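You operate a simulated robot arm through the tools that you are given. There is no shell and no other tool. Be economical: measure what you need, move in short steps, check, and stop when the job is done.

You run a simulated two-armed robot. Do the job below in one go: nothing can be reset, and whatever is moved stays where it is left.

TASK
Pick up the oil bottle with one hand, pass it to the other hand and put it on the top of the tool ledge. Set down upright: oil bottle.
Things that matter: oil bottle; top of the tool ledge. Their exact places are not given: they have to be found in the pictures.

The check looks at the end state, three seconds after you hand in, the way a careful person would. Anything else that was tipped, shoved, dropped, spilled or broken makes it a failure.

THE ROBOT
Two 7-joint arms with two-finger parallel grippers on one trunk, on a base that drives. Base frame: it is fixed to the floor where the robot stands at the start and does not move with it; the origin is under the middle of the robot, x ahead of it, y to its left, z up. Lengths are in mm, angles in rad, forces in N, time in s.
The left shoulder is at the start at [50, 161, 1098], the right one opposite. With the tool pointing down near the work surface each hand reaches from about 220 to 680 mm from the robot's upright axis, wherever it stands, measured 20 degrees to its own side. Places, roughly: top of the tool ledge (80x18 cm) [-1860, 1400, 800]. Payload 3.43 kg a hand.
The tool frame of a hand sits at the grasp point between the pads (the TCP): z along the fingers, y along the line on which they close. The tips reach 30 mm beyond it. Largest opening 94 mm; finger width 28, thickness 10; the body of the gripper, 50 by 96 mm, starts 55 mm behind the TCP.
Orientation is that of the tool frame in the base frame, as [roll, pitch, yaw] about the fixed x, y, z axes, in that order (R = Rz(yaw) Ry(pitch) Rx(roll)). With the fingers straight down and closing along the base's y, the tool's x points along the base's -x, its y along +y and its z along -z.

THE INTERFACE
- The arms move only by the tool send_rows. It takes "left_plan", "right_plan" or both (then of equal length, played together; a hand with none holds still); each is a list of rows, each a list of 7 numbers: the shift along the tool's x, y, z in mm, then the turn, a rotation vector about the tool's x, y, z in rad, then the gripper command, from -1 (shut) to 1 (fully open), values between in proportion. In form: [[tx, ty, tz, ax, ay, az, jaw], ...]. A call has 1 to 20 rows; each row is the pose to reach, as a shift and turn from the pose commanded when the call began, along the tool's axes at that moment. Rows are played at 5 a second. More than 50 mm and 0.15 rad between two rows, or a gripper value outside its range, and nothing of the call is played. Where a pose cannot be reached the arm comes as near as it can. A force on the tool above 40 N (or 10 N above the force at the start of the call, whichever is more), or a blocked arm, ends the call early, and 0.2 s more pass. Each finger travels about 45 mm/s and halts on what it meets, pressing with about 43 N; the grip force reading is that of the motor and also rises with nothing between the fingers. The clock runs only during rows and for 0.2 s after the last one: add rows that repeat a pose to give the fingers time. It gives the time, the measured TCP pose, the force on the tool (base axes), the opening and the grip force at its end, in the units of the frame above (readings bear some noise), with the torque about the TCP (base axes, N m) and any sound that the robot's microphone picked up, and new pictures: "show" is both (left out), scene, wrist or none (wrist: the cameras of the hands that moved).
- Cameras (640 x 400 px; columns grow to the right, rows downward): "scene" is now at [112, 48.5, 1242.7]; the picture's right is [0.55, -0.84, 0.00], its down [-0.38, -0.25, -0.89] and it looks along [0.74, 0.49, -0.46] (base axes); focal length 281 px, centre (320, 200). "left" rides on the left gripper at [76, -14, -102] in its tool frame; the picture's right is [0.18, 0.98, 0.00], its down [-0.75, 0.14, -0.64] and it looks along [-0.63, 0.12, 0.77] (tool axes); focal length 243 px, centre (320, 200). "right" rides on the right gripper at [76, 14, -102] in its tool frame; the picture's right is [-0.18, 0.98, 0.00], its down [-0.75, -0.14, -0.64] and it looks along [-0.63, -0.12, 0.77] (tool axes); focal length 243 px, centre (320, 200).
- move_column(by): slides the trunk up (or, below 0, down) by that many mm; the arms and the scene camera ride with it, the base frame stays. It gives what a move gives, with no picture.
- steer(legs): drives the robot by 1 to 6 legs, each [ahead, left, turn to the left] in mm, mm and rad, along the robot's own axes; the way and the turn of a leg run together, so that a leg with both is an arc; at most 1500 mm and 3.142 rad a leg. The arms and the cameras ride along, it lands a little off, and it stops where it bumps. It gives what a move gives, and a new picture of the scene camera.
- turn_head(pan, tilt): turns the head with the scene camera to pan (to the left, within 1.396 rad either way) and tilt (down, from -0.506 to 1.204), counted from straight ahead of the robot. It gives what a move gives, and a new picture of the scene camera.
- locate(camera, pixels): for up to 12 pixels [column, row] of the newest picture of that camera ("zoom" is the newest enlarged one), the place [x, y, z] in the base frame of the surface seen there, good to about 2 mm, but the place of the scene camera against the robot may be out by one fixed shift of up to 18 mm in any direction. No time passes.
- enlarge(camera, box): a new picture of the part [left, top, right, bottom] of that camera's present view, enlarged. No time passes.
- hand_in(): hands the job in; it is judged then, once.

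Keep the steps short. Do not move on a guess: measure, check each grasp and each placing, and mend mistakes. In all there are 80 turns and 260 pictures (those below and enlarged ones count). Leave the grippers open and the arms clear of the work at the hand-in unless told otherwise, and finish with a single line.

The tools are called by a JSON object that holds its "method" and its "body". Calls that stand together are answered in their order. send_rows: Moves the arms, as the interface text tells. Its arguments: {"type":"object","properties":{"left_plan":{"type":"array","items":{"type":"array","items":{"type":"number"}}},"right_plan":{"type":"array","items":{"type":"array","items":{"type":"number"}}},"show":{"type":"string","enum":["both","scene","wrist","none"]}},"required":[]} The other tools are called the same way: move_column (by) slides the trunk up or down; steer (legs) drives the base; turn_head (pan, tilt) turns the head that bears the scene camera; locate (camera, pixels) gives the place of the surface under pixels of a picture; enlarge (camera, box) takes an enlarged picture of a part of a camera's view; hand_in () hands the job in.

At the start:

```text
time_s: 0.0
left_eef_pos: [339.1, 386.2, 1072.6]
left_ee_rot: [-3.142, 0.0, -3.138]
left_wrist_force: [-0.1, 0.6, -0.5]
left_torque: [0.01, 0.01, -0.01]
left_width: 93.9
left_grip_force: 0.0
right_eef_pos: [408.7, 22.5, 1057.1]
right_ee_rot: [3.142, 0.0, 3.14]
right_wrist_force: [0.1, 0.2, 0.2]
right_torque: [0.01, -0.03, 0.0]
right_width: 94.0
right_grip_force: 0.1
trunk travel left (down, up): [-125.0, 142.0]
robot x, y, heading: [-1.5, 0.4, -0.0]
head pan, tilt: [0.581, 0.475]
```

scene: 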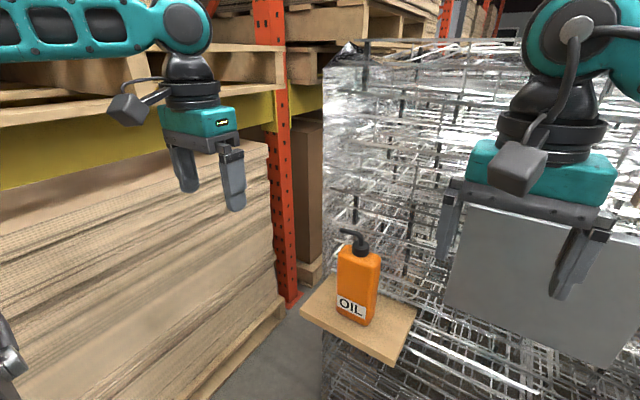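
right: 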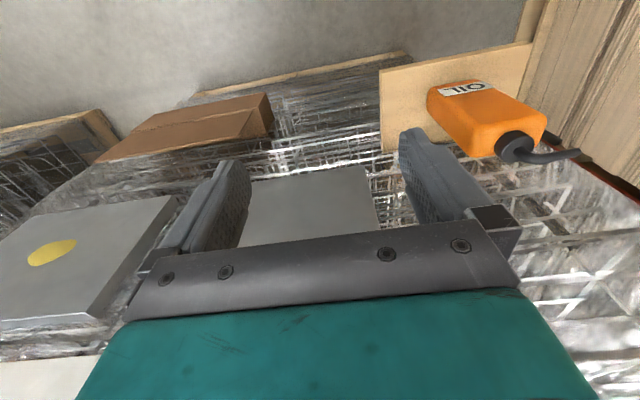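
left: 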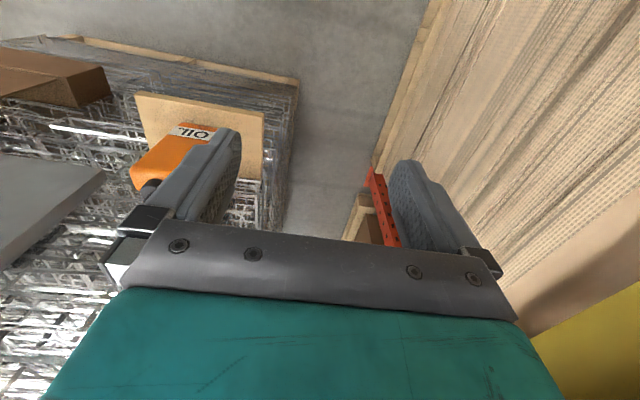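

The orange oil bottle stands on a small board at about (357, 285) in the scene. I'll measure its points and enlarge it.

{"method": "locate", "body": {"camera": "scene", "pixels": [[339, 250], [380, 258], [357, 290], [340, 312], [368, 322], [376, 290], [360, 246], [345, 232], [310, 312], [400, 350], [412, 315], [500, 270]]}}

{"method": "enlarge", "body": {"camera": "scene", "box": [280, 210, 440, 370]}}

{"method": "locate", "body": {"camera": "right", "pixels": [[428, 92], [448, 130], [500, 152], [548, 122], [505, 75], [515, 145], [530, 105], [575, 155], [400, 100], [460, 105], [385, 140], [500, 60]]}}

```text
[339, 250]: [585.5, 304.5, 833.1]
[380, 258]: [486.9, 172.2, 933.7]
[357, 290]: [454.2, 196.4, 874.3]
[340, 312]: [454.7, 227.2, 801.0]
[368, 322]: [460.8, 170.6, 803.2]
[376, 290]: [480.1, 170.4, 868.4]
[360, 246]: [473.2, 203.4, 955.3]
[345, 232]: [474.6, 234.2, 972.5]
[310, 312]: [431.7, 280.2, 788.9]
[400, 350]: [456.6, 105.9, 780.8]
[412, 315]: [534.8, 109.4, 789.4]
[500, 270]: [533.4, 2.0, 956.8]
```

```text
2.50 times, centred on (360, 290) of scene
```

zoom: 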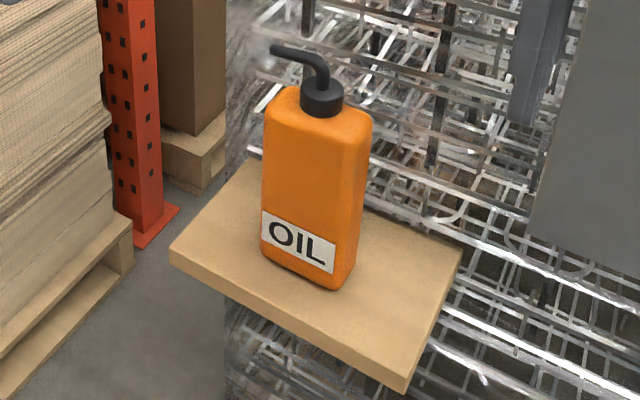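

```text
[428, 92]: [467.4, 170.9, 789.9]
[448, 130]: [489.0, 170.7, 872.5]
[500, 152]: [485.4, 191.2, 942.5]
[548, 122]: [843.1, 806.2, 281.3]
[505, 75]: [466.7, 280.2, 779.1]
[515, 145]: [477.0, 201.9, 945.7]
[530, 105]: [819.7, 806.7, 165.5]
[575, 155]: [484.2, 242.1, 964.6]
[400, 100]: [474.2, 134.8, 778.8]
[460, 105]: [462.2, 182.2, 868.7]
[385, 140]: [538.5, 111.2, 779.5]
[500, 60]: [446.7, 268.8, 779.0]
```

The wrist view puts the board at z≈779. The bottle is about 57 wide in y and 40 thick in x, centred near (480, 200), with its spout pointing to +y. The plan is to grip its top with the left hand from above, closing along x, then hand over to the right hand coming in horizontally lower down. First I'll turn the left hand 90° above the bottle and move the right hand aside.

{"method": "send_rows", "body": {"left_plan": [[-12, -17, 0, 0, 0, 0.143, 1], [-25, -34, 0, 0, 0, 0.286, 1], [-38, -51, 0, 0, 0, 0.428, 1], [-51, -68, 0, 0, 0, 0.571, 1], [-64, -85, 0, 0, 0, 0.714, 1], [-77, -102, 0, 0, 0, 0.857, 1], [-90, -119, 0, 0, 0, 1.0, 1], [-103, -136, 0, 0, 0, 1.142, 1], [-116, -153, 0, 0, 0, 1.285, 1], [-129, -170, 0, 0, 0, 1.428, 1], [-141, -186, 0, 0, 0, 1.571, 1], [-141, -186, 0, 0, 0, 1.571, 1]], "right_plan": [[20, -17, 0, 0, 0, 0, 1], [40, -34, 0, 0, 0, 0, 1], [60, -51, 0, 0, 0, 0, 1], [80, -68, 0, 0, 0, 0, 1], [90, -85, 0, 0, 0, 0, 1], [90, -102, 0, 0, 0, 0, 1], [90, -119, 0, 0, 0, 0, 1], [90, -136, 0, 0, 0, 0, 1], [90, -153, 0, 0, 0, 0, 1], [90, -170, 0, 0, 0, 0, 1], [90, -186, 0, 0, 0, 0, 1], [90, -186, 0, 0, 0, 0, 1]]}}

```text
time_s: 2.6
left_eef_pos: [479.6, 199.4, 1070.7]
left_ee_rot: [3.141, 0.0, 1.57]
left_wrist_force: [-4.0, 0.7, -2.2]
left_torque: [-0.04, -0.14, 0.06]
left_width: 91.3
left_grip_force: 0.1
right_eef_pos: [319.8, -163.0, 1057.6]
right_ee_rot: [-3.141, -0.001, -3.14]
right_wrist_force: [0.1, 0.2, -1.0]
right_torque: [0.01, 0.0, -0.02]
right_width: 94.1
right_grip_force: 0.0
trunk travel left (down, up): [-125.0, 142.0]
robot x, y, heading: [1.7, -1.1, -0.003]
head pan, tilt: [0.581, 0.475]
```

scene: 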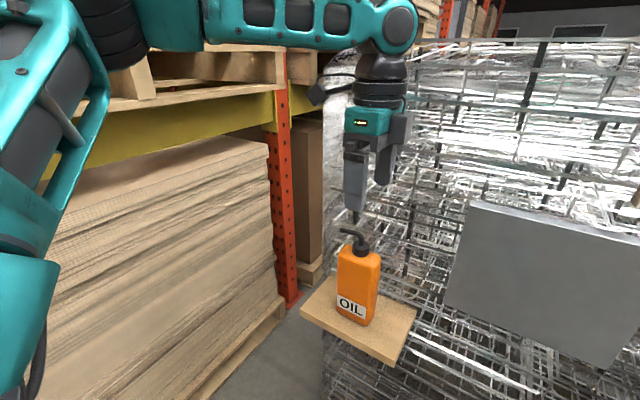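
right: 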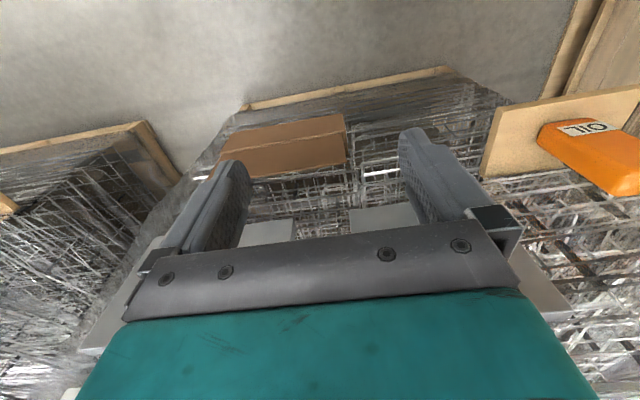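
left: 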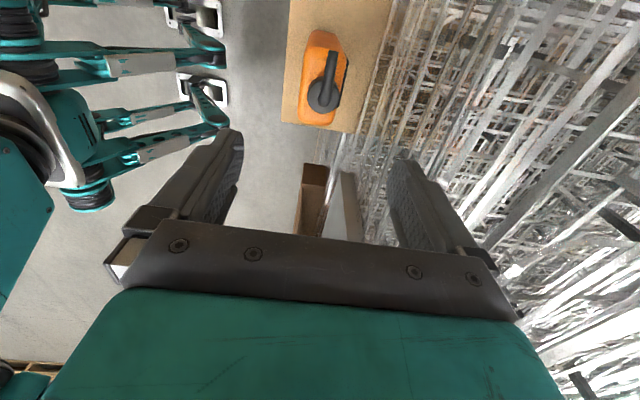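

Contact reading: −4 N in x on the left hand and the width dropped to 91. The far finger may be brushing the mesh, so I'll measure the mesh and the bottle in the left view.

{"method": "locate", "body": {"camera": "left", "pixels": [[305, 60], [345, 60], [303, 115], [322, 95], [333, 55], [323, 35], [345, 105], [430, 60], [460, 200], [500, 270], [385, 100], [380, 160]]}}

{"method": "locate", "body": {"camera": "scene", "pixels": [[440, 60], [470, 140], [440, 130], [430, 230], [540, 150], [600, 120], [550, 270], [355, 200], [378, 175], [350, 60]]}}

{"method": "enlarge", "body": {"camera": "left", "box": [260, 0, 500, 150]}}

{"method": "enlarge", "body": {"camera": "scene", "box": [310, 80, 470, 260]}}

```text
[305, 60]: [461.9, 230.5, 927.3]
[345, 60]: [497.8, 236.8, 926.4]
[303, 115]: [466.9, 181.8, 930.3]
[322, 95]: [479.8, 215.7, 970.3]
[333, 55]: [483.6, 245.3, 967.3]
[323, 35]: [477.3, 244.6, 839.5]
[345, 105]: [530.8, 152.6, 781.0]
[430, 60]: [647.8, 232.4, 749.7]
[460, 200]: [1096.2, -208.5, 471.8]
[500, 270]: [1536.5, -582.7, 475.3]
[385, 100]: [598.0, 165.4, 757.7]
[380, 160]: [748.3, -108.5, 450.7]
```

```text
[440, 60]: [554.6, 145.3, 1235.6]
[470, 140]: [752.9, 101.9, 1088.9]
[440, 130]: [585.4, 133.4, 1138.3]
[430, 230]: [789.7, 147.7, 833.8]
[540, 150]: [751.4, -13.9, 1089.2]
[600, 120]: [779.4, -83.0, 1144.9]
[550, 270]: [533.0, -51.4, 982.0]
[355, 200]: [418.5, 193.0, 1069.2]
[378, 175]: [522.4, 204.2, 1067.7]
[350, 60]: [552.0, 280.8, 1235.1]
```

```text
2.67 times, centred on (380, 75) of left
```

zoom: 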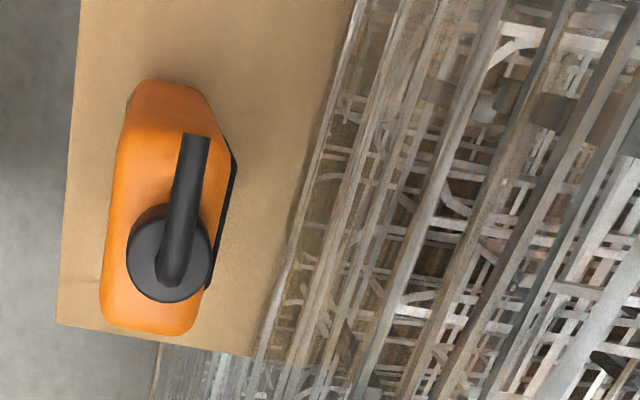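

```text
2.22 times, centred on (390, 170) of scene
```

zoom: 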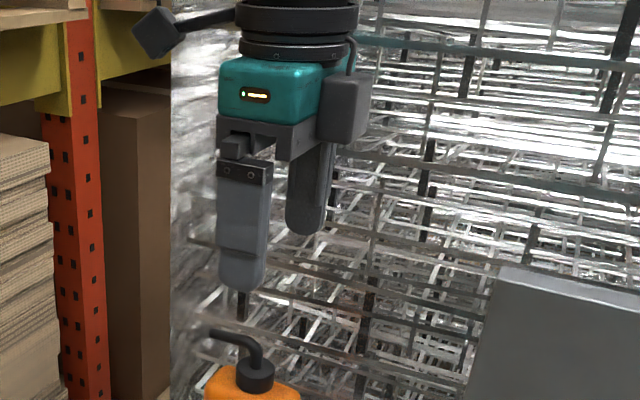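

The mesh plane lies at x≈545 and the open far finger just touches it. The bottle is about 36 thick and centred at x≈480. I'll narrow the jaws. First I'll measure the bottle's yaw from points along its rim in the zoomed left view.

{"method": "enlarge", "body": {"camera": "left", "box": [280, 20, 370, 135]}}

{"method": "send_rows", "body": {"left_plan": [[0, -1, 0, 0, 0, 0, 0.5], [0, -1, 0, 0, 0, 0, 0.5]], "show": "wrist"}}

```text
3.48 times, centred on (325, 78) of left
```

zoom: 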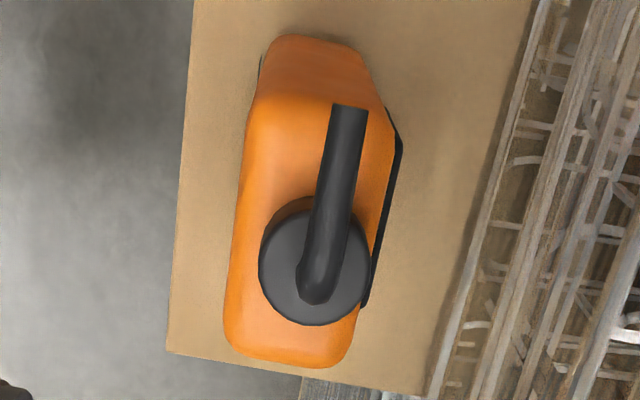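

```text
time_s: 3.2
left_eef_pos: [481.4, 199.7, 1071.8]
left_ee_rot: [3.141, 0.0, 1.571]
left_wrist_force: [0.7, -0.2, -0.4]
left_torque: [-0.02, 0.02, -0.01]
left_width: 70.7
left_grip_force: 0.1
right_eef_pos: [319.8, -162.7, 1057.2]
right_ee_rot: [-3.141, 0.0, 3.141]
right_wrist_force: [0.0, 0.4, 0.3]
right_torque: [0.02, -0.01, -0.02]
right_width: 94.0
right_grip_force: 0.1
trunk travel left (down, up): [-125.0, 142.0]
robot x, y, heading: [4.4, -1.7, -0.001]
head pan, tilt: [0.581, 0.475]
```

left: 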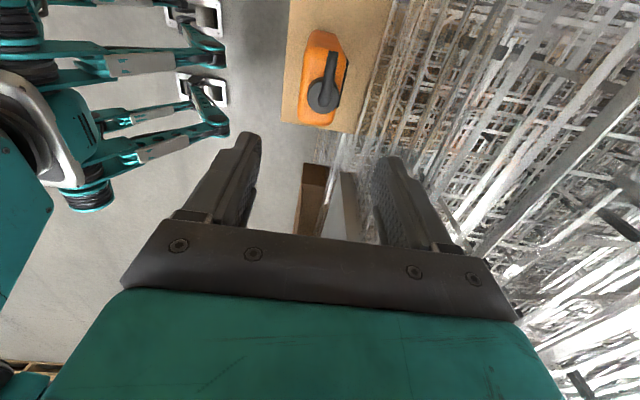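

{"method": "locate", "body": {"camera": "zoom", "pixels": [[255, 130], [245, 190], [238, 240], [232, 310], [385, 150], [380, 200], [365, 270], [300, 345], [300, 120], [290, 220], [340, 290], [185, 200]]}}

{"method": "locate", "body": {"camera": "right", "pixels": [[545, 150], [560, 165], [580, 180], [600, 192], [550, 140], [575, 145], [600, 155]]}}

```text
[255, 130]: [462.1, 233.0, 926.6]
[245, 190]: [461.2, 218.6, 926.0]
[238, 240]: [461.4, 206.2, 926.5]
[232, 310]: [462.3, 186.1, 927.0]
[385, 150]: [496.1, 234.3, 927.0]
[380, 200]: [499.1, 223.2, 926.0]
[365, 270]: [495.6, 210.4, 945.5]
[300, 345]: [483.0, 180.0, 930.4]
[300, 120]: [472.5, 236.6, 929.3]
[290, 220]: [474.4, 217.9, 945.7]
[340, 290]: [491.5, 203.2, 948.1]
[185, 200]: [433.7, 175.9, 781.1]
```

```text
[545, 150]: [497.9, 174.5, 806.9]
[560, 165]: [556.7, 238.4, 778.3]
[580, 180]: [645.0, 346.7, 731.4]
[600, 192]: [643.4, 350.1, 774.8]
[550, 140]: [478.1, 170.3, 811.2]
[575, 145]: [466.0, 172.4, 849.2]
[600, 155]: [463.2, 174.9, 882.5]
```

The bottle is square to the axes: x 461–499, y 170–238, body top z 930, spout top 970. I'll descend to TCP z≈923, leaving the palm about 8 mm above the spout.

{"method": "send_rows", "body": {"left_plan": [[4, -1, 30, 0, 0, 0, 0.4], [4, -1, 60, 0, 0, 0, 0.4], [4, -1, 90, 0, 0, 0, 0.4], [4, -1, 115, 0, 0, 0, 0.4], [4, -1, 135, 0, 0, 0, 0.4], [4, -1, 148, 0, 0, 0, 0.4], [4, -1, 148, 0, 0, 0, 0.4]]}}

```text
time_s: 4.8
left_eef_pos: [480.4, 203.1, 924.2]
left_ee_rot: [-3.141, 0.002, 1.571]
left_wrist_force: [-1.0, 0.0, -0.5]
left_torque: [-0.01, -0.03, -0.02]
left_width: 65.5
left_grip_force: 0.1
right_eef_pos: [318.9, -162.7, 1056.1]
right_ee_rot: [3.141, -0.001, 3.142]
right_wrist_force: [-0.8, -0.6, 0.1]
right_torque: [0.01, 0.02, -0.01]
right_width: 94.1
right_grip_force: 0.1
trunk travel left (down, up): [-125.0, 142.0]
robot x, y, heading: [0.8, 1.4, -0.002]
head pan, tilt: [0.581, 0.475]
```

scene: 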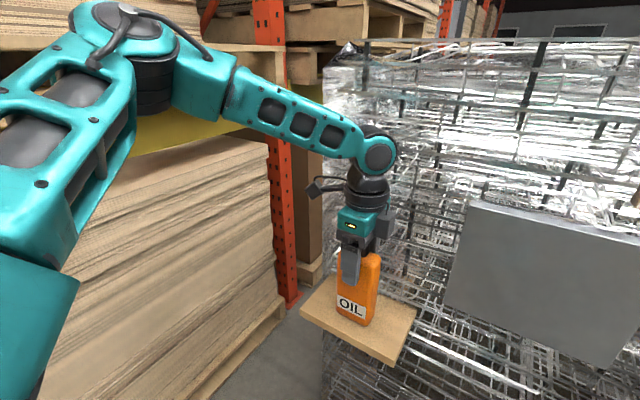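
left: 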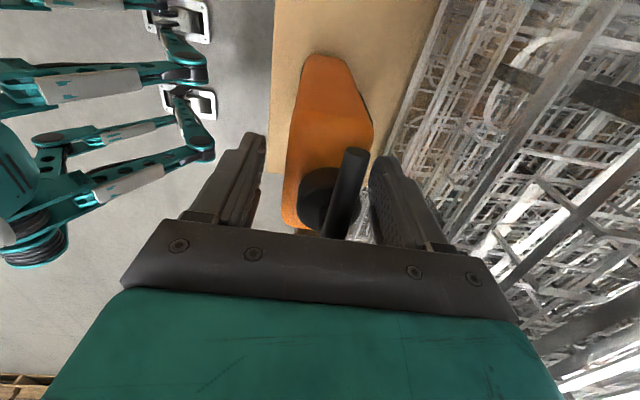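

The fingers straddle the bottle top with no contact. I'll close them, wait, and then lift slightly to check the grip.

{"method": "send_rows", "body": {"left_plan": [[0, 0, 0, 0, 0, 0, -0.2], [0, 0, 0, 0, 0, 0, -1], [0, 0, 0, 0, 0, 0, -1], [0, 0, 0, 0, 0, 0, -1], [0, 0, 0, 0, 0, 0, -1]], "show": "wrist"}}

```text
time_s: 6.0
left_eef_pos: [479.8, 203.9, 921.5]
left_ee_rot: [3.141, 0.0, 1.571]
left_wrist_force: [0.4, -1.3, -0.2]
left_torque: [-0.04, -0.15, 0.0]
left_width: 44.3
left_grip_force: 42.9
right_eef_pos: [319.0, -162.4, 1056.6]
right_ee_rot: [3.14, -0.002, -3.14]
right_wrist_force: [0.0, -0.5, -0.4]
right_torque: [0.0, 0.03, 0.01]
right_width: 93.9
right_grip_force: 0.1
trunk travel left (down, up): [-125.0, 142.0]
robot x, y, heading: [-1.7, 2.1, 0.005]
head pan, tilt: [0.581, 0.475]
```

left: 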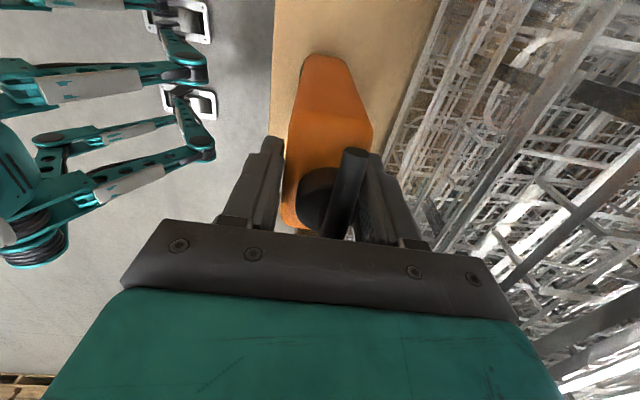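

Gripped: width 44 at 43 N. I'll lift straight up 130 mm, watching the force.

{"method": "send_rows", "body": {"left_plan": [[0, 0, -8, 0, 0, 0, -1], [0, 0, -25, 0, 0, 0, -1], [0, 0, -45, 0, 0, 0, -1], [0, 0, -70, 0, 0, 0, -1], [0, 0, -95, 0, 0, 0, -1], [0, 0, -115, 0, 0, 0, -1], [0, 0, -130, 0, 0, 0, -1], [0, 0, -130, 0, 0, 0, -1]]}}

```text
time_s: 7.8
left_eef_pos: [477.1, 204.4, 1054.3]
left_ee_rot: [-3.141, 0.0, 1.573]
left_wrist_force: [-0.8, -0.1, -4.6]
left_torque: [0.01, 0.0, 0.0]
left_width: 44.2
left_grip_force: 43.2
right_eef_pos: [320.2, -161.8, 1056.7]
right_ee_rot: [-3.141, 0.0, -3.141]
right_wrist_force: [-0.3, -0.1, -0.4]
right_torque: [0.04, -0.01, -0.01]
right_width: 94.0
right_grip_force: 0.1
trunk travel left (down, up): [-125.0, 142.0]
robot x, y, heading: [0.5, -1.1, 0.002]
head pan, tilt: [0.581, 0.475]
```

scene: 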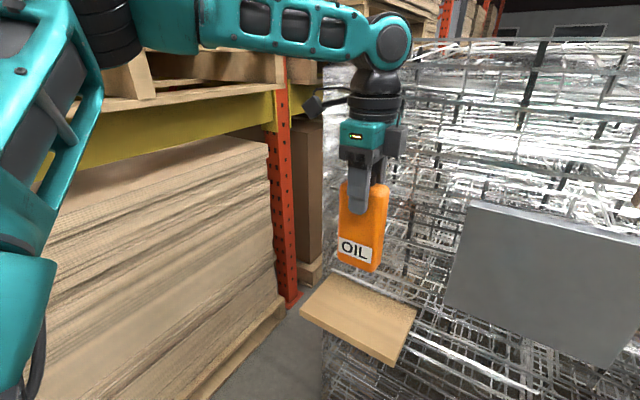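
left: 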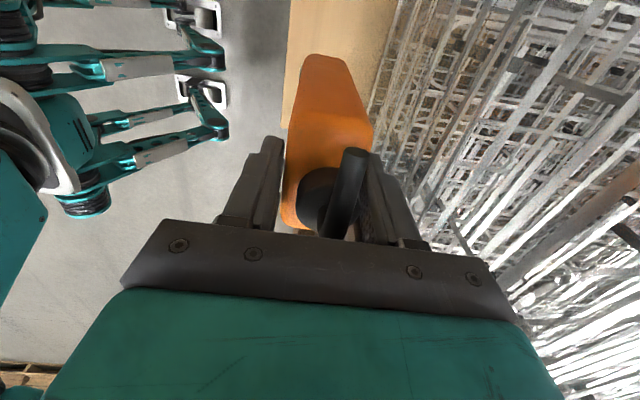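

The bottle is held upright (4.6 N). Before driving I'll look around to the left for the route and the ledge.

{"method": "turn_head", "body": {"pan": 1.396, "tilt": 0.35}}

{"method": "turn_head", "body": {"pan": -1.396, "tilt": 0.35}}

```text
time_s: 8.9
left_eef_pos: [478.4, 203.6, 1055.2]
left_ee_rot: [-3.142, 0.001, 1.57]
left_wrist_force: [-0.2, 0.0, -4.9]
left_torque: [-0.05, 0.01, 0.01]
left_width: 44.6
left_grip_force: 43.1
right_eef_pos: [318.8, -163.8, 1056.2]
right_ee_rot: [-3.141, -0.001, 3.141]
right_wrist_force: [0.0, -0.8, 0.4]
right_torque: [-0.02, -0.01, -0.04]
right_width: 94.1
right_grip_force: 0.0
trunk travel left (down, up): [-125.0, 142.0]
robot x, y, heading: [-0.0, -2.3, -0.003]
head pan, tilt: [1.396, 0.351]
```

scene: 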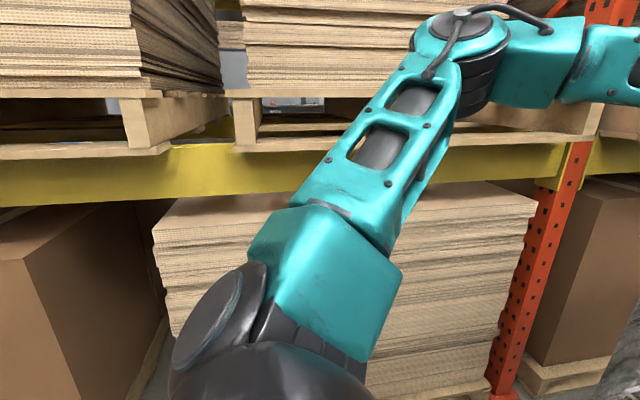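

```text
time_s: 11.4
left_eef_pos: [478.5, 204.1, 1054.7]
left_ee_rot: [3.141, -0.001, 1.57]
left_wrist_force: [-0.1, 0.1, -5.3]
left_torque: [-0.02, -0.01, -0.01]
left_width: 44.4
left_grip_force: 43.2
right_eef_pos: [320.0, -162.9, 1056.7]
right_ee_rot: [-3.141, 0.0, 3.14]
right_wrist_force: [-0.8, 0.3, -0.4]
right_torque: [-0.01, -0.01, 0.0]
right_width: 94.0
right_grip_force: 0.0
trunk travel left (down, up): [-125.0, 142.0]
robot x, y, heading: [-2.5, -1.7, -0.001]
head pan, tilt: [-1.396, 0.351]
```

scene: 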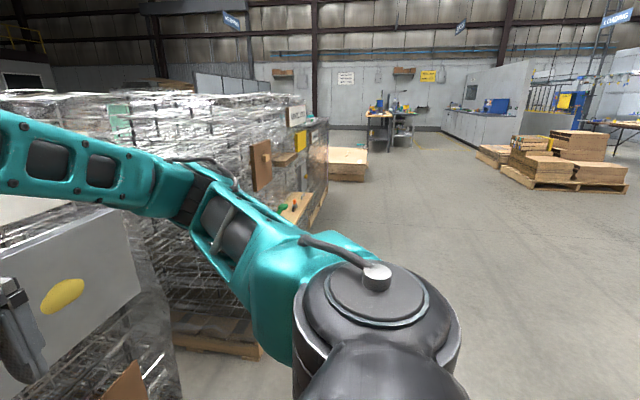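

The floor is open to the rear right. I'll back up 500 mm straight (away from the mesh), then look left again from there.

{"method": "steer", "body": {"legs": [[-500, 0, 0]]}}

{"method": "turn_head", "body": {"pan": 1.396, "tilt": 0.2}}

{"method": "locate", "body": {"camera": "scene", "pixels": [[30, 300], [80, 330], [60, 180], [10, 60], [130, 220], [250, 300], [160, 100], [300, 100], [560, 300], [620, 360]]}}

```text
time_s: 14.3
left_eef_pos: [-13.3, 205.9, 1053.5]
left_ee_rot: [3.141, -0.001, 1.579]
left_wrist_force: [0.3, 0.5, -4.7]
left_torque: [0.01, 0.03, 0.01]
left_width: 44.4
left_grip_force: 42.9
right_eef_pos: [-169.2, -163.0, 1055.2]
right_ee_rot: [3.141, 0.0, -3.134]
right_wrist_force: [-0.4, 0.4, 0.4]
right_torque: [0.02, -0.01, 0.0]
right_width: 93.8
right_grip_force: 0.1
trunk travel left (down, up): [-125.0, 142.0]
robot x, y, heading: [-490.7, -1.9, 0.009]
head pan, tilt: [-1.396, 0.351]
```

scene: 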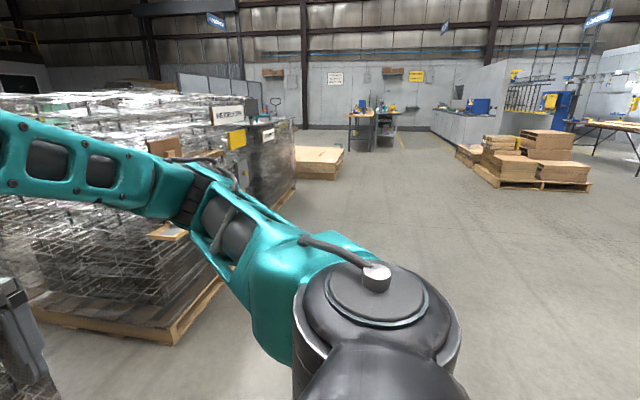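

```text
time_s: 16.8
left_eef_pos: [-13.6, 205.7, 1053.5]
left_ee_rot: [-3.142, -0.001, 1.579]
left_wrist_force: [0.3, -0.5, -5.3]
left_torque: [-0.03, 0.02, 0.02]
left_width: 44.5
left_grip_force: 43.3
right_eef_pos: [-168.1, -162.4, 1056.6]
right_ee_rot: [-3.14, -0.001, -3.133]
right_wrist_force: [-0.5, 0.9, -0.5]
right_torque: [-0.01, 0.0, 0.01]
right_width: 94.0
right_grip_force: 0.1
trunk travel left (down, up): [-125.0, 142.0]
robot x, y, heading: [-489.7, -0.2, 0.011]
head pan, tilt: [1.396, 0.201]
```

scene: 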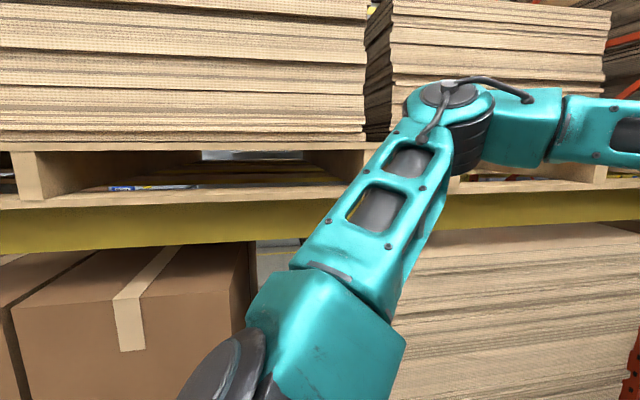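

```text
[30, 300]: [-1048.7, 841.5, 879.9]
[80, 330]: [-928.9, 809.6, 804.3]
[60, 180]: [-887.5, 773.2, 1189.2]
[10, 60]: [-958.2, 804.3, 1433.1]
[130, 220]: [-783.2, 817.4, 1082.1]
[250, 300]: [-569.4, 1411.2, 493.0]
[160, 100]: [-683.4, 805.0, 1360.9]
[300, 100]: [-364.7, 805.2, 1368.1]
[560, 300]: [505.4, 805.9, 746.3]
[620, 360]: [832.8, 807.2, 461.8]
```

The rack face is at y≈775–840 and runs backward past x=−1050. I'll turn the robot 1.0 rad left in place (arm radius about 550, which clears the rack) to see behind.

{"method": "steer", "body": {"legs": [[0, -150, 1.0]]}}

```text
time_s: 19.7
left_eef_pos: [-339.5, 386.9, 1053.5]
left_ee_rot: [3.14, 0.001, 2.585]
left_wrist_force: [-0.2, 0.3, -5.4]
left_torque: [0.01, -0.02, -0.01]
left_width: 44.2
left_grip_force: 43.1
right_eef_pos: [-111.9, 57.9, 1056.6]
right_ee_rot: [-3.141, 0.001, -2.127]
right_wrist_force: [0.9, -1.0, 0.6]
right_torque: [0.0, 0.0, 0.01]
right_width: 94.1
right_grip_force: 0.0
trunk travel left (down, up): [-125.0, 142.0]
robot x, y, heading: [-419.5, -128.0, 1.016]
head pan, tilt: [1.396, 0.201]
```

scene: 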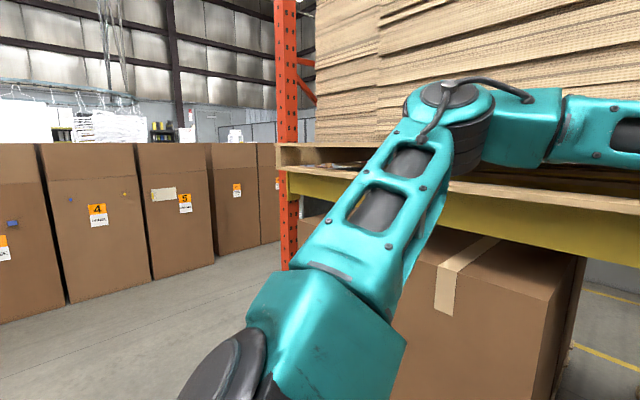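

The rack ends near x≈−1200 and the ledge area is hidden behind it. I'll turn further left, to about 2.4 rad, so I'm facing it.

{"method": "steer", "body": {"legs": [[0, 0, 1.5]]}}

{"method": "turn_head", "body": {"pan": 0.0, "tilt": 0.2}}

```text
time_s: 23.8
left_eef_pos: [-927.7, -20.6, 1054.1]
left_ee_rot: [-3.141, 0.0, -2.177]
left_wrist_force: [-0.6, 0.9, -5.5]
left_torque: [0.02, 0.01, -0.01]
left_width: 44.3
left_grip_force: 42.8
right_eef_pos: [-588.9, 188.7, 1056.7]
right_ee_rot: [3.141, 0.002, -0.611]
right_wrist_force: [0.2, 0.2, -0.4]
right_torque: [0.01, 0.02, -0.01]
right_width: 93.8
right_grip_force: 0.1
trunk travel left (down, up): [-125.0, 142.0]
robot x, y, heading: [-421.8, -129.5, 2.529]
head pan, tilt: [1.396, 0.201]
```

scene: 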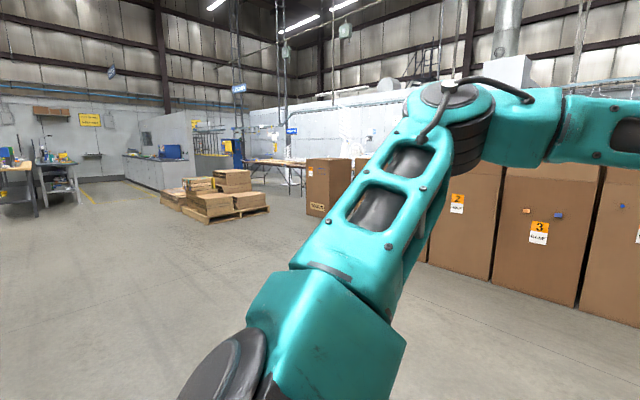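

```text
time_s: 25.4
left_eef_pos: [-927.4, -20.2, 1054.7]
left_ee_rot: [3.141, -0.001, -2.176]
left_wrist_force: [-0.7, 0.1, -5.4]
left_torque: [0.03, -0.03, 0.04]
left_width: 44.3
left_grip_force: 42.7
right_eef_pos: [-589.2, 188.5, 1055.8]
right_ee_rot: [-3.14, 0.002, -0.608]
right_wrist_force: [-0.2, 0.3, 1.1]
right_torque: [0.03, -0.03, -0.01]
right_width: 94.0
right_grip_force: 0.1
trunk travel left (down, up): [-125.0, 142.0]
robot x, y, heading: [-422.3, -127.8, 2.53]
head pan, tilt: [0.0, 0.201]
```

scene: 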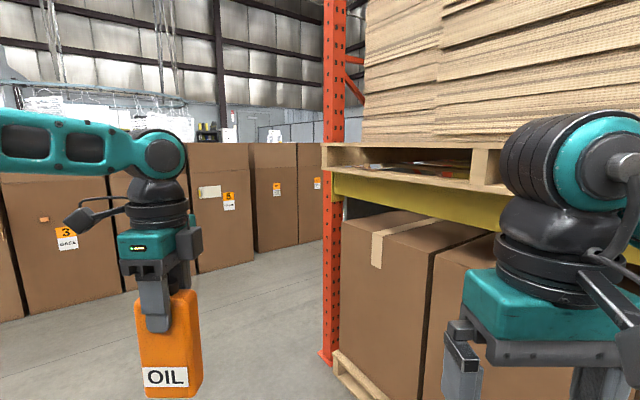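

The ledge direction (column about 383) is hidden by the rack's end post. I'll measure the post and the row of big boxes to plan a drive around the end.

{"method": "locate", "body": {"camera": "scene", "pixels": [[328, 355], [332, 250], [318, 200], [290, 220], [262, 250], [195, 272], [60, 310], [10, 315], [250, 350], [400, 350], [340, 370]]}}

```text
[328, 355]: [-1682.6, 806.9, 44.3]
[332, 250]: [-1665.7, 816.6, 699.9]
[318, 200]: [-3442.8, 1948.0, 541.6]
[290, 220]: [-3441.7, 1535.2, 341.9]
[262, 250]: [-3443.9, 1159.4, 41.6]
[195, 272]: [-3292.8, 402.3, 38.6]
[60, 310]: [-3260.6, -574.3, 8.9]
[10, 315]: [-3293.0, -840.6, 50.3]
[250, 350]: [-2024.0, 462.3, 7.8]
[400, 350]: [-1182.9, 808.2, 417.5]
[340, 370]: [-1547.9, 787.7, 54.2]
```

The rack's end upright is at x≈−1690, so the ledge is probably fixed to that end, facing −x. The aisle to the boxes is about 1.4 m wide. I'll drive around to about (−2420, −50) and turn to face +y.

{"method": "steer", "body": {"legs": [[842, 542, 0], [842, 542, 0], [0, 0, -0.96]]}}

```text
time_s: 37.9
left_eef_pos: [-2633.5, 449.6, 1054.5]
left_ee_rot: [3.14, 0.0, -3.129]
left_wrist_force: [-0.3, -0.6, -4.4]
left_torque: [0.0, 0.01, 0.01]
left_width: 44.5
left_grip_force: 43.0
right_eef_pos: [-2265.1, 294.3, 1056.2]
right_ee_rot: [-3.141, -0.001, -1.562]
right_wrist_force: [0.2, -0.9, -1.1]
right_torque: [0.04, -0.02, 0.01]
right_width: 93.9
right_grip_force: 0.1
trunk travel left (down, up): [-125.0, 142.0]
robot x, y, heading: [-2426.6, -26.9, 1.58]
head pan, tilt: [0.0, 0.201]
```

scene: 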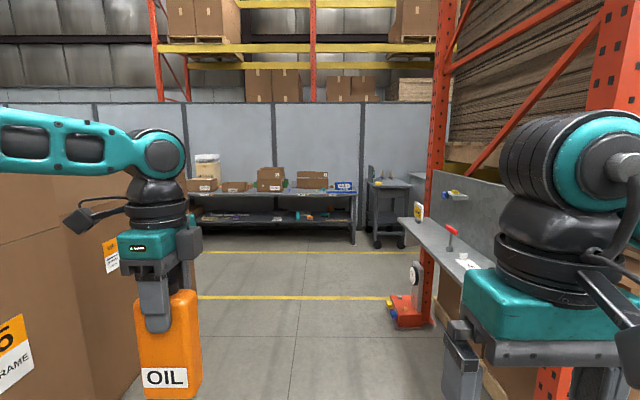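

The ledge is visible at the right, on the rack end, with a back panel and some items on it. I'll enlarge and measure.

{"method": "enlarge", "body": {"camera": "scene", "box": [370, 160, 530, 340]}}

{"method": "locate", "body": {"camera": "scene", "pixels": [[400, 222], [430, 225], [440, 245], [470, 262], [455, 262], [400, 318], [419, 205], [450, 250], [466, 265], [80, 300], [140, 330], [480, 220]]}}

```text
2.22 times, centred on (450, 250) of scene
```

zoom: 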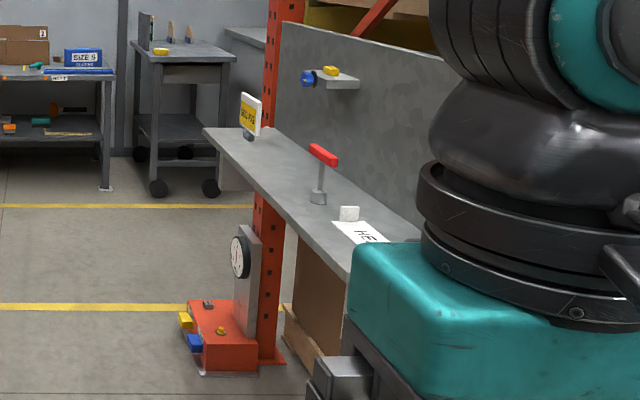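

```text
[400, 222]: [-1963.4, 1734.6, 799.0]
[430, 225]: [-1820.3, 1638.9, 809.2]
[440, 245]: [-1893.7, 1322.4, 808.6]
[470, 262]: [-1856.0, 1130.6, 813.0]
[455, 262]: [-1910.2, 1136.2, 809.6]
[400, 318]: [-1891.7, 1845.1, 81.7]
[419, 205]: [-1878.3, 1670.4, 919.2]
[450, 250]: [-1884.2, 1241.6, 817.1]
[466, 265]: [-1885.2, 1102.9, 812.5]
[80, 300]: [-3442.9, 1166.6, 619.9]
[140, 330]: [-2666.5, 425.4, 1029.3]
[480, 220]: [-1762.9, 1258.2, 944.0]
```

Ledge top: x≈−1955…−1770, y≈1000…1800, z≈800–810, with a back panel behind it. There's a sign at y≈1670, a tool stand at y≈1240, and a cup and paper near y≈1100. The stretch y≈1350–1600 is free. I'll drive to about (−2600, 1430) and turn to face it, staying out of arm's reach of the ledge.

{"method": "steer", "body": {"legs": [[730, 180, 0], [730, 0, 0], [0, 0, -1.58]]}}

{"method": "turn_head", "body": {"pan": 0.0, "tilt": 0.4}}

```text
time_s: 49.3
left_eef_pos: [-2125.9, 1625.4, 1053.7]
left_ee_rot: [-3.141, -0.001, 1.571]
left_wrist_force: [0.0, -0.2, -5.6]
left_torque: [-0.05, 0.03, -0.02]
left_width: 44.5
left_grip_force: 42.8
right_eef_pos: [-2286.1, 1260.0, 1057.5]
right_ee_rot: [-3.141, 0.0, 3.139]
right_wrist_force: [0.0, 1.1, -0.3]
right_torque: [-0.01, 0.01, -0.03]
right_width: 94.0
right_grip_force: 0.1
trunk travel left (down, up): [-125.0, 142.0]
robot x, y, heading: [-2605.9, 1426.0, -0.001]
head pan, tilt: [0.0, 0.201]
```

scene: 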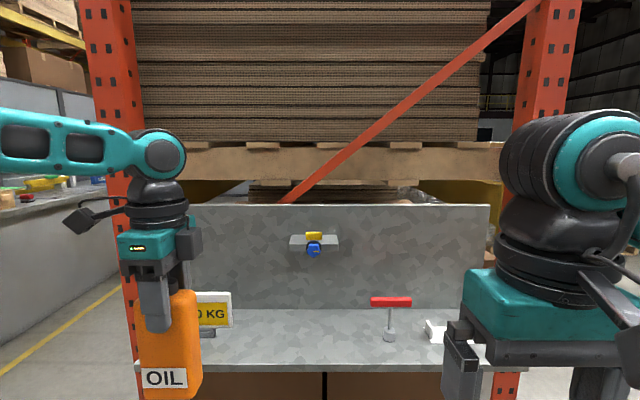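

```text
time_s: 50.0
left_eef_pos: [-2125.6, 1625.7, 1054.1]
left_ee_rot: [-3.141, -0.002, 1.572]
left_wrist_force: [0.3, -0.2, -5.6]
left_torque: [-0.03, -0.01, -0.02]
left_width: 44.5
left_grip_force: 42.7
right_eef_pos: [-2285.6, 1260.3, 1056.0]
right_ee_rot: [-3.141, 0.001, 3.141]
right_wrist_force: [1.2, -0.1, -0.7]
right_torque: [0.03, 0.03, 0.02]
right_width: 94.1
right_grip_force: 0.0
trunk travel left (down, up): [-125.0, 142.0]
robot x, y, heading: [-2602.1, 1426.9, -0.003]
head pan, tilt: [0.0, 0.4]
```

scene: 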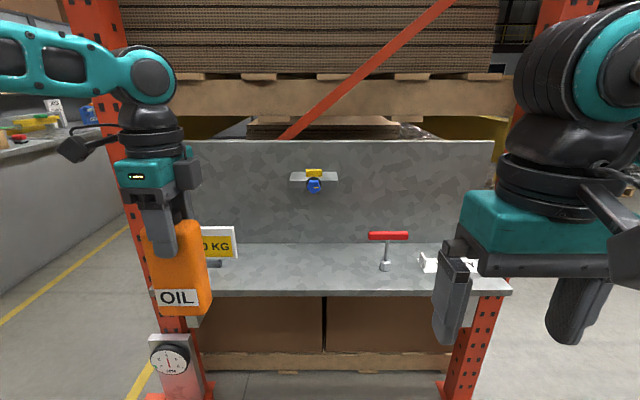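

Clear view: free space on the ledge between the sign (col 235) and the red-handled tool (col 370). I'll measure it, including the little shelf on the panel.

{"method": "locate", "body": {"camera": "scene", "pixels": [[300, 290], [300, 268], [300, 247], [236, 260], [370, 236], [380, 268], [315, 178], [292, 177], [314, 190], [300, 215], [212, 265], [430, 265]]}}

{"method": "enlarge", "body": {"camera": "scene", "box": [190, 140, 450, 300]}}

```text
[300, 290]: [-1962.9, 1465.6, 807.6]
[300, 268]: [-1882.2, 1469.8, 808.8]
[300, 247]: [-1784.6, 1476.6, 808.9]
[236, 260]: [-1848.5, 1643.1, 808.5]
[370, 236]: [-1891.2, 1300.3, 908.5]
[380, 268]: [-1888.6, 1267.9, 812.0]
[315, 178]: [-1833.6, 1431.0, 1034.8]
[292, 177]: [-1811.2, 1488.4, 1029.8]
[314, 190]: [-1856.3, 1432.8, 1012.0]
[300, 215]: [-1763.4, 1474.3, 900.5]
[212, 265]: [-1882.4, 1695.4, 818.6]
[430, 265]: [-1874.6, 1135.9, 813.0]
```

```text
2.46 times, centred on (320, 220) of scene
```

zoom: 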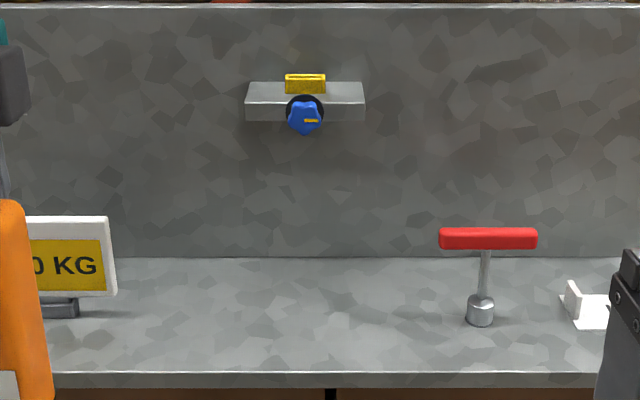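

The plan is to set it near (−1885, 1505), clear of the sign, the tool stand and the little shelf. For the handover the right hand should come in horizontally with its camera on top. I'll first turn the right hand to point left (+y), camera up, in free space, to test reachability.

{"method": "send_rows", "body": {"right_plan": [[0, 0, 0, -0.081, 0.081, 0.081, 1], [0, 0, 0, -0.161, 0.161, 0.161, 1], [0, 0, 0, -0.242, 0.242, 0.242, 1], [0, 0, 0, -0.322, 0.322, 0.322, 1], [0, 0, 0, -0.403, 0.403, 0.403, 1], [0, 0, 0, -0.484, 0.484, 0.484, 1], [0, 0, 0, -0.564, 0.564, 0.564, 1], [0, 0, 0, -0.645, 0.645, 0.645, 1], [0, 0, 0, -0.725, 0.725, 0.725, 1], [0, 0, 0, -0.806, 0.806, 0.806, 1], [0, 0, 0, -0.887, 0.887, 0.887, 1], [0, 0, 0, -0.967, 0.967, 0.967, 1], [0, 0, 0, -1.048, 1.048, 1.048, 1], [0, 0, 0, -1.128, 1.128, 1.128, 1], [0, 0, 0, -1.209, 1.209, 1.209, 1], [0, 0, 0, -1.209, 1.209, 1.209, 1]]}}

```text
time_s: 53.4
left_eef_pos: [-2126.2, 1626.3, 1053.1]
left_ee_rot: [3.142, -0.001, 1.57]
left_wrist_force: [0.1, -0.3, -4.1]
left_torque: [0.0, -0.01, 0.01]
left_width: 44.3
left_grip_force: 42.8
right_eef_pos: [-2286.3, 1260.6, 1055.9]
right_ee_rot: [-1.422, -1.569, -0.151]
right_wrist_force: [0.0, -0.3, 0.1]
right_torque: [0.01, 0.03, 0.01]
right_width: 93.8
right_grip_force: 0.0
trunk travel left (down, up): [-125.0, 142.0]
robot x, y, heading: [-2608.9, 1420.2, -0.005]
head pan, tilt: [0.0, 0.4]
```

scene: 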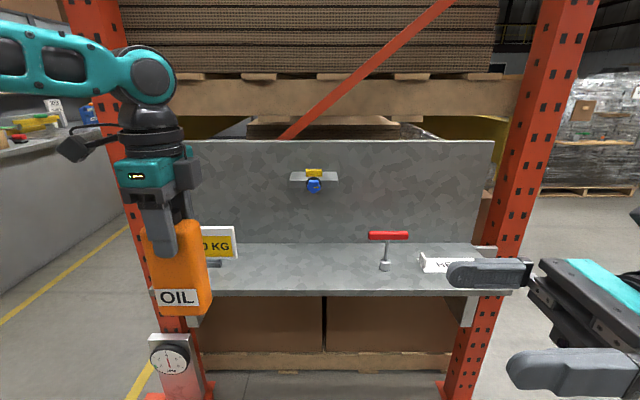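
right: 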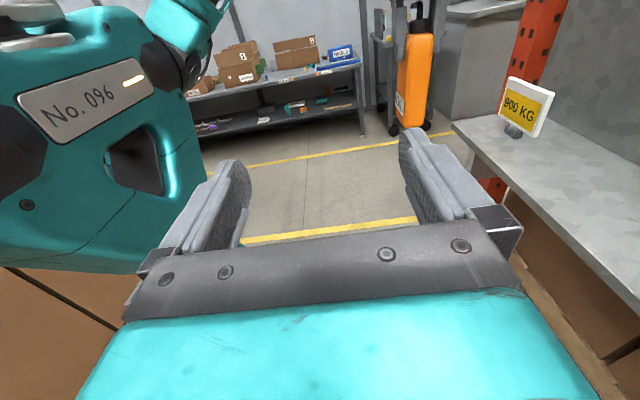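

Reached: the hand points +y with its camera up. Now I'll rotate it to point +x, about tool x by −90°, moving forward 140 mm so the wrist has room.

{"method": "send_rows", "body": {"right_plan": [[0, 13, 0, -0.143, 0, 0, 1], [0, 26, 0, -0.286, 0, 0, 1], [0, 39, 0, -0.428, 0, 0, 1], [0, 52, 0, -0.571, 0, 0, 1], [0, 65, 0, -0.714, 0, 0, 1], [0, 78, 0, -0.857, 0, 0, 1], [0, 91, 0, -1.0, 0, 0, 1], [0, 104, 0, -1.142, 0, 0, 1], [0, 117, 0, -1.285, 0, 0, 1], [0, 130, 0, -1.428, 0, 0, 1], [0, 140, 0, -1.571, 0, 0, 1], [0, 140, 0, -1.571, 0, 0, 1]]}}

```text
time_s: 55.8
left_eef_pos: [-2127.3, 1625.4, 1052.9]
left_ee_rot: [-3.138, 0.001, 1.572]
left_wrist_force: [-0.4, 1.3, -6.0]
left_torque: [-0.06, 0.0, 0.04]
left_width: 44.3
left_grip_force: 42.6
right_eef_pos: [-2155.5, 1163.8, 1032.6]
right_ee_rot: [1.522, -1.227, 1.642]
right_wrist_force: [-1.5, 0.4, 0.4]
right_torque: [0.0, -0.03, 0.0]
right_width: 93.9
right_grip_force: 0.0
right hand out of reach, approached as far as the arm can: row 6, 7, 8, 9, 10, 11, 12
trunk travel left (down, up): [-125.0, 142.0]
robot x, y, heading: [-2604.0, 1423.4, 0.002]
head pan, tilt: [0.0, 0.4]
stopped in row 12 (right hand): the arm was blocked; the commanded pose is now the measured one
```

scene: 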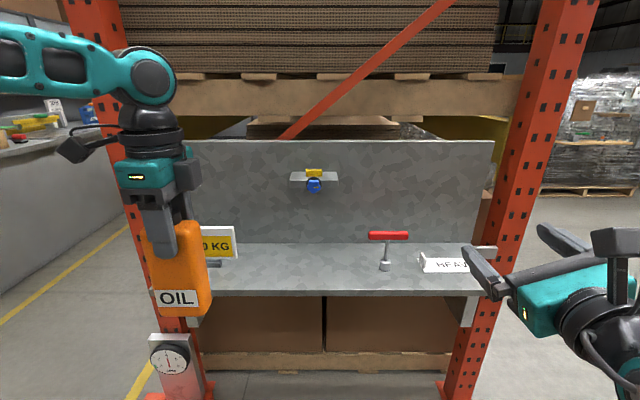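
right: 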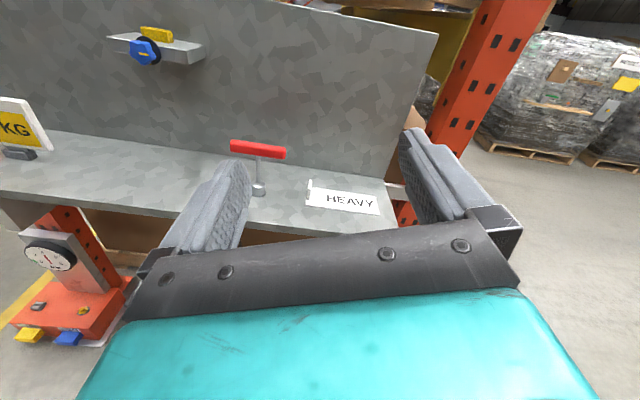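

Pointing straight +x runs into a joint limit, but about 40° off +y was fine. So I'll do the handover with the right hand pointing +y, then rotate a bit toward the ledge afterwards. I'll return the right hand to +y pointing at (−2155, 1384, 958) and bring the bottle to (−2155, 1554).

{"method": "send_rows", "body": {"right_plan": [[0.3, -19, 0.4, 0.128, 0.021, 0.024, 1], [0.6, -39, 0.7, 0.255, 0.042, 0.047, 1], [0.9, -58, 1.1, 0.383, 0.063, 0.071, 1], [1.1, -77, 1.4, 0.511, 0.084, 0.095, 1], [1.4, -97, 1.8, 0.638, 0.105, 0.119, 1], [1.7, -116, 2.2, 0.766, 0.126, 0.142, 1], [2.0, -136, 2.5, 0.894, 0.147, 0.166, 1], [2.3, -155, 2.9, 1.021, 0.168, 0.19, 1], [2.6, -174, 3.2, 1.149, 0.189, 0.214, 1], [2.8, -194, 3.6, 1.277, 0.21, 0.237, 1], [3.1, -213, 3.9, 1.404, 0.231, 0.261, 1], [3.4, -232, 4.3, 1.532, 0.252, 0.285, 1], [3.4, -232, 4.3, 1.532, 0.252, 0.285, 1]], "left_plan": [[-6, -2, 0, 0, 0, 0, -1], [-12, -5, 0, 0, 0, 0, -1], [-18, -7, 0, 0, 0, 0, -1], [-24, -9, 0, 0, 0, 0, -1], [-30, -12, 0, 0, 0, 0, -1], [-36, -14, 0, 0, 0, 0, -1], [-42, -16, 0, 0, 0, 0, -1], [-48, -19, 0, 0, 0, 0, -1], [-54, -21, 0, 0, 0, 0, -1], [-60, -23, 0, 0, 0, 0, -1], [-66, -26, 0, 0, 0, 0, -1], [-72, -28, 0, 0, 0, 0, -1], [-72, -28, 0, 0, 0, 0, -1]]}}

```text
time_s: 58.6
left_eef_pos: [-2154.9, 1554.1, 1054.1]
left_ee_rot: [3.141, 0.0, 1.571]
left_wrist_force: [-0.4, 0.0, -5.1]
left_torque: [-0.01, -0.04, 0.01]
left_width: 44.5
left_grip_force: 43.1
right_eef_pos: [-2157.2, 1382.3, 960.3]
right_ee_rot: [0.119, -1.566, -1.687]
right_wrist_force: [-0.2, -0.7, -0.2]
right_torque: [0.0, 0.01, -0.02]
right_width: 93.9
right_grip_force: 0.0
trunk travel left (down, up): [-125.0, 142.0]
robot x, y, heading: [-2607.3, 1420.3, -0.004]
head pan, tilt: [0.0, 0.4]
```

scene: 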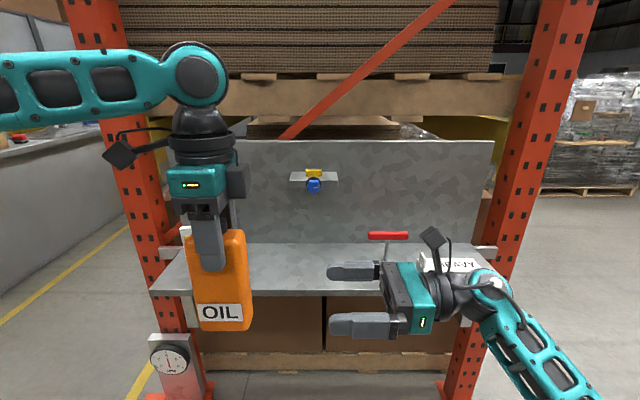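
right: 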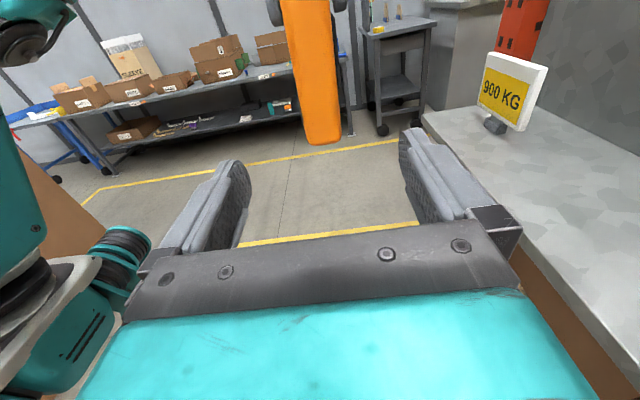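
left: 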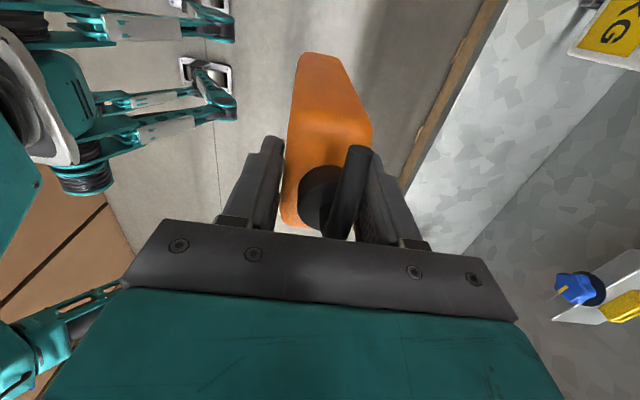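

Good alignment. I'll measure the held bottle in the right wrist view to confirm its bottom and x-position.

{"method": "locate", "body": {"camera": "right", "pixels": [[292, 40], [332, 40], [306, 135], [340, 135], [315, 80], [300, 100], [338, 100], [320, 20]]}}

{"method": "locate", "body": {"camera": "scene", "pixels": [[200, 322], [246, 322], [248, 240], [220, 280]]}}

```text
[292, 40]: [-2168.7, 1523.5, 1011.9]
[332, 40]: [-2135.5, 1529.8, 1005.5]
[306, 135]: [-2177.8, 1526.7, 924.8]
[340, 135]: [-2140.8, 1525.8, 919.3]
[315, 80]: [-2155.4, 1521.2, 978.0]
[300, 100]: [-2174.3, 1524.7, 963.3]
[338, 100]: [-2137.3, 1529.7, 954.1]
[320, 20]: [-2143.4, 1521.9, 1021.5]
```

```text
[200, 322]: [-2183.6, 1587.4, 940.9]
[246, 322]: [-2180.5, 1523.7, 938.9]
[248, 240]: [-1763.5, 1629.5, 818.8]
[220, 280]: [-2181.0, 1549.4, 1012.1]
```

The bottle centre is at x≈−2157, its near side at y≈1521 and its bottom at z≈911. The right hand is aligned at x=−2157, z=960, so I'll advance 170 mm along +y, open.

{"method": "send_rows", "body": {"right_plan": [[0, 0, 30, 0, 0, 0, 1], [0, 0, 60, 0, 0, 0, 1], [0, 0, 85, 0, 0, 0, 1], [0, 0, 110, 0, 0, 0, 1], [0, 0, 130, 0, 0, 0, 1], [0, 0, 150, 0, 0, 0, 1], [0, 0, 165, 0, 0, 0, 1], [0, 0, 170, 0, 0, 0, 1], [0, 0, 170, 0, 0, 0, 1]]}}

```text
time_s: 60.6
left_eef_pos: [-2154.0, 1553.6, 1053.0]
left_ee_rot: [-3.141, 0.0, 1.572]
left_wrist_force: [0.3, -0.1, -4.9]
left_torque: [-0.04, -0.02, 0.01]
left_width: 44.4
left_grip_force: 43.3
right_eef_pos: [-2155.8, 1553.7, 960.5]
right_ee_rot: [0.133, -1.567, -1.703]
right_wrist_force: [-0.2, -0.2, -0.3]
right_torque: [-0.01, -0.03, 0.01]
right_width: 93.8
right_grip_force: 0.0
trunk travel left (down, up): [-125.0, 142.0]
robot x, y, heading: [-2606.0, 1424.5, 0.002]
head pan, tilt: [0.0, 0.4]
```

scene: 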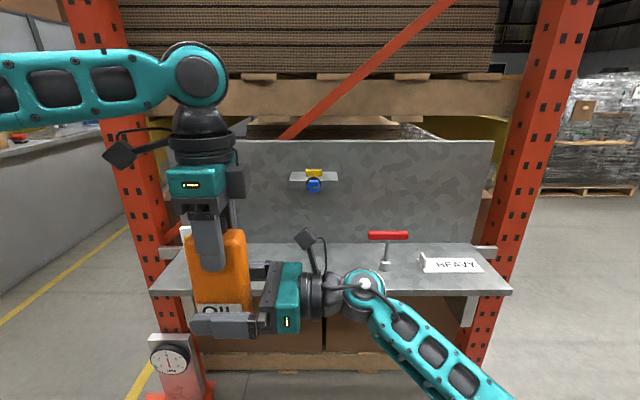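
right: 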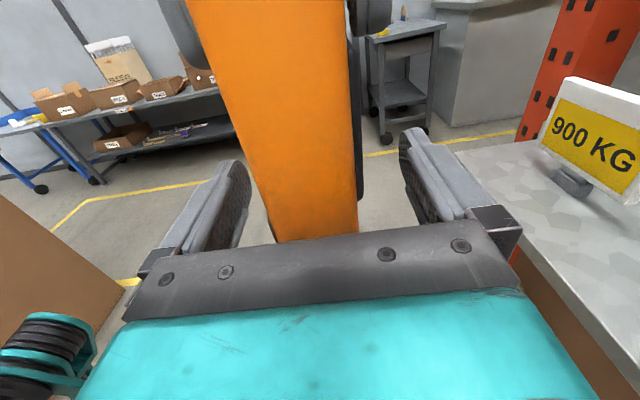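

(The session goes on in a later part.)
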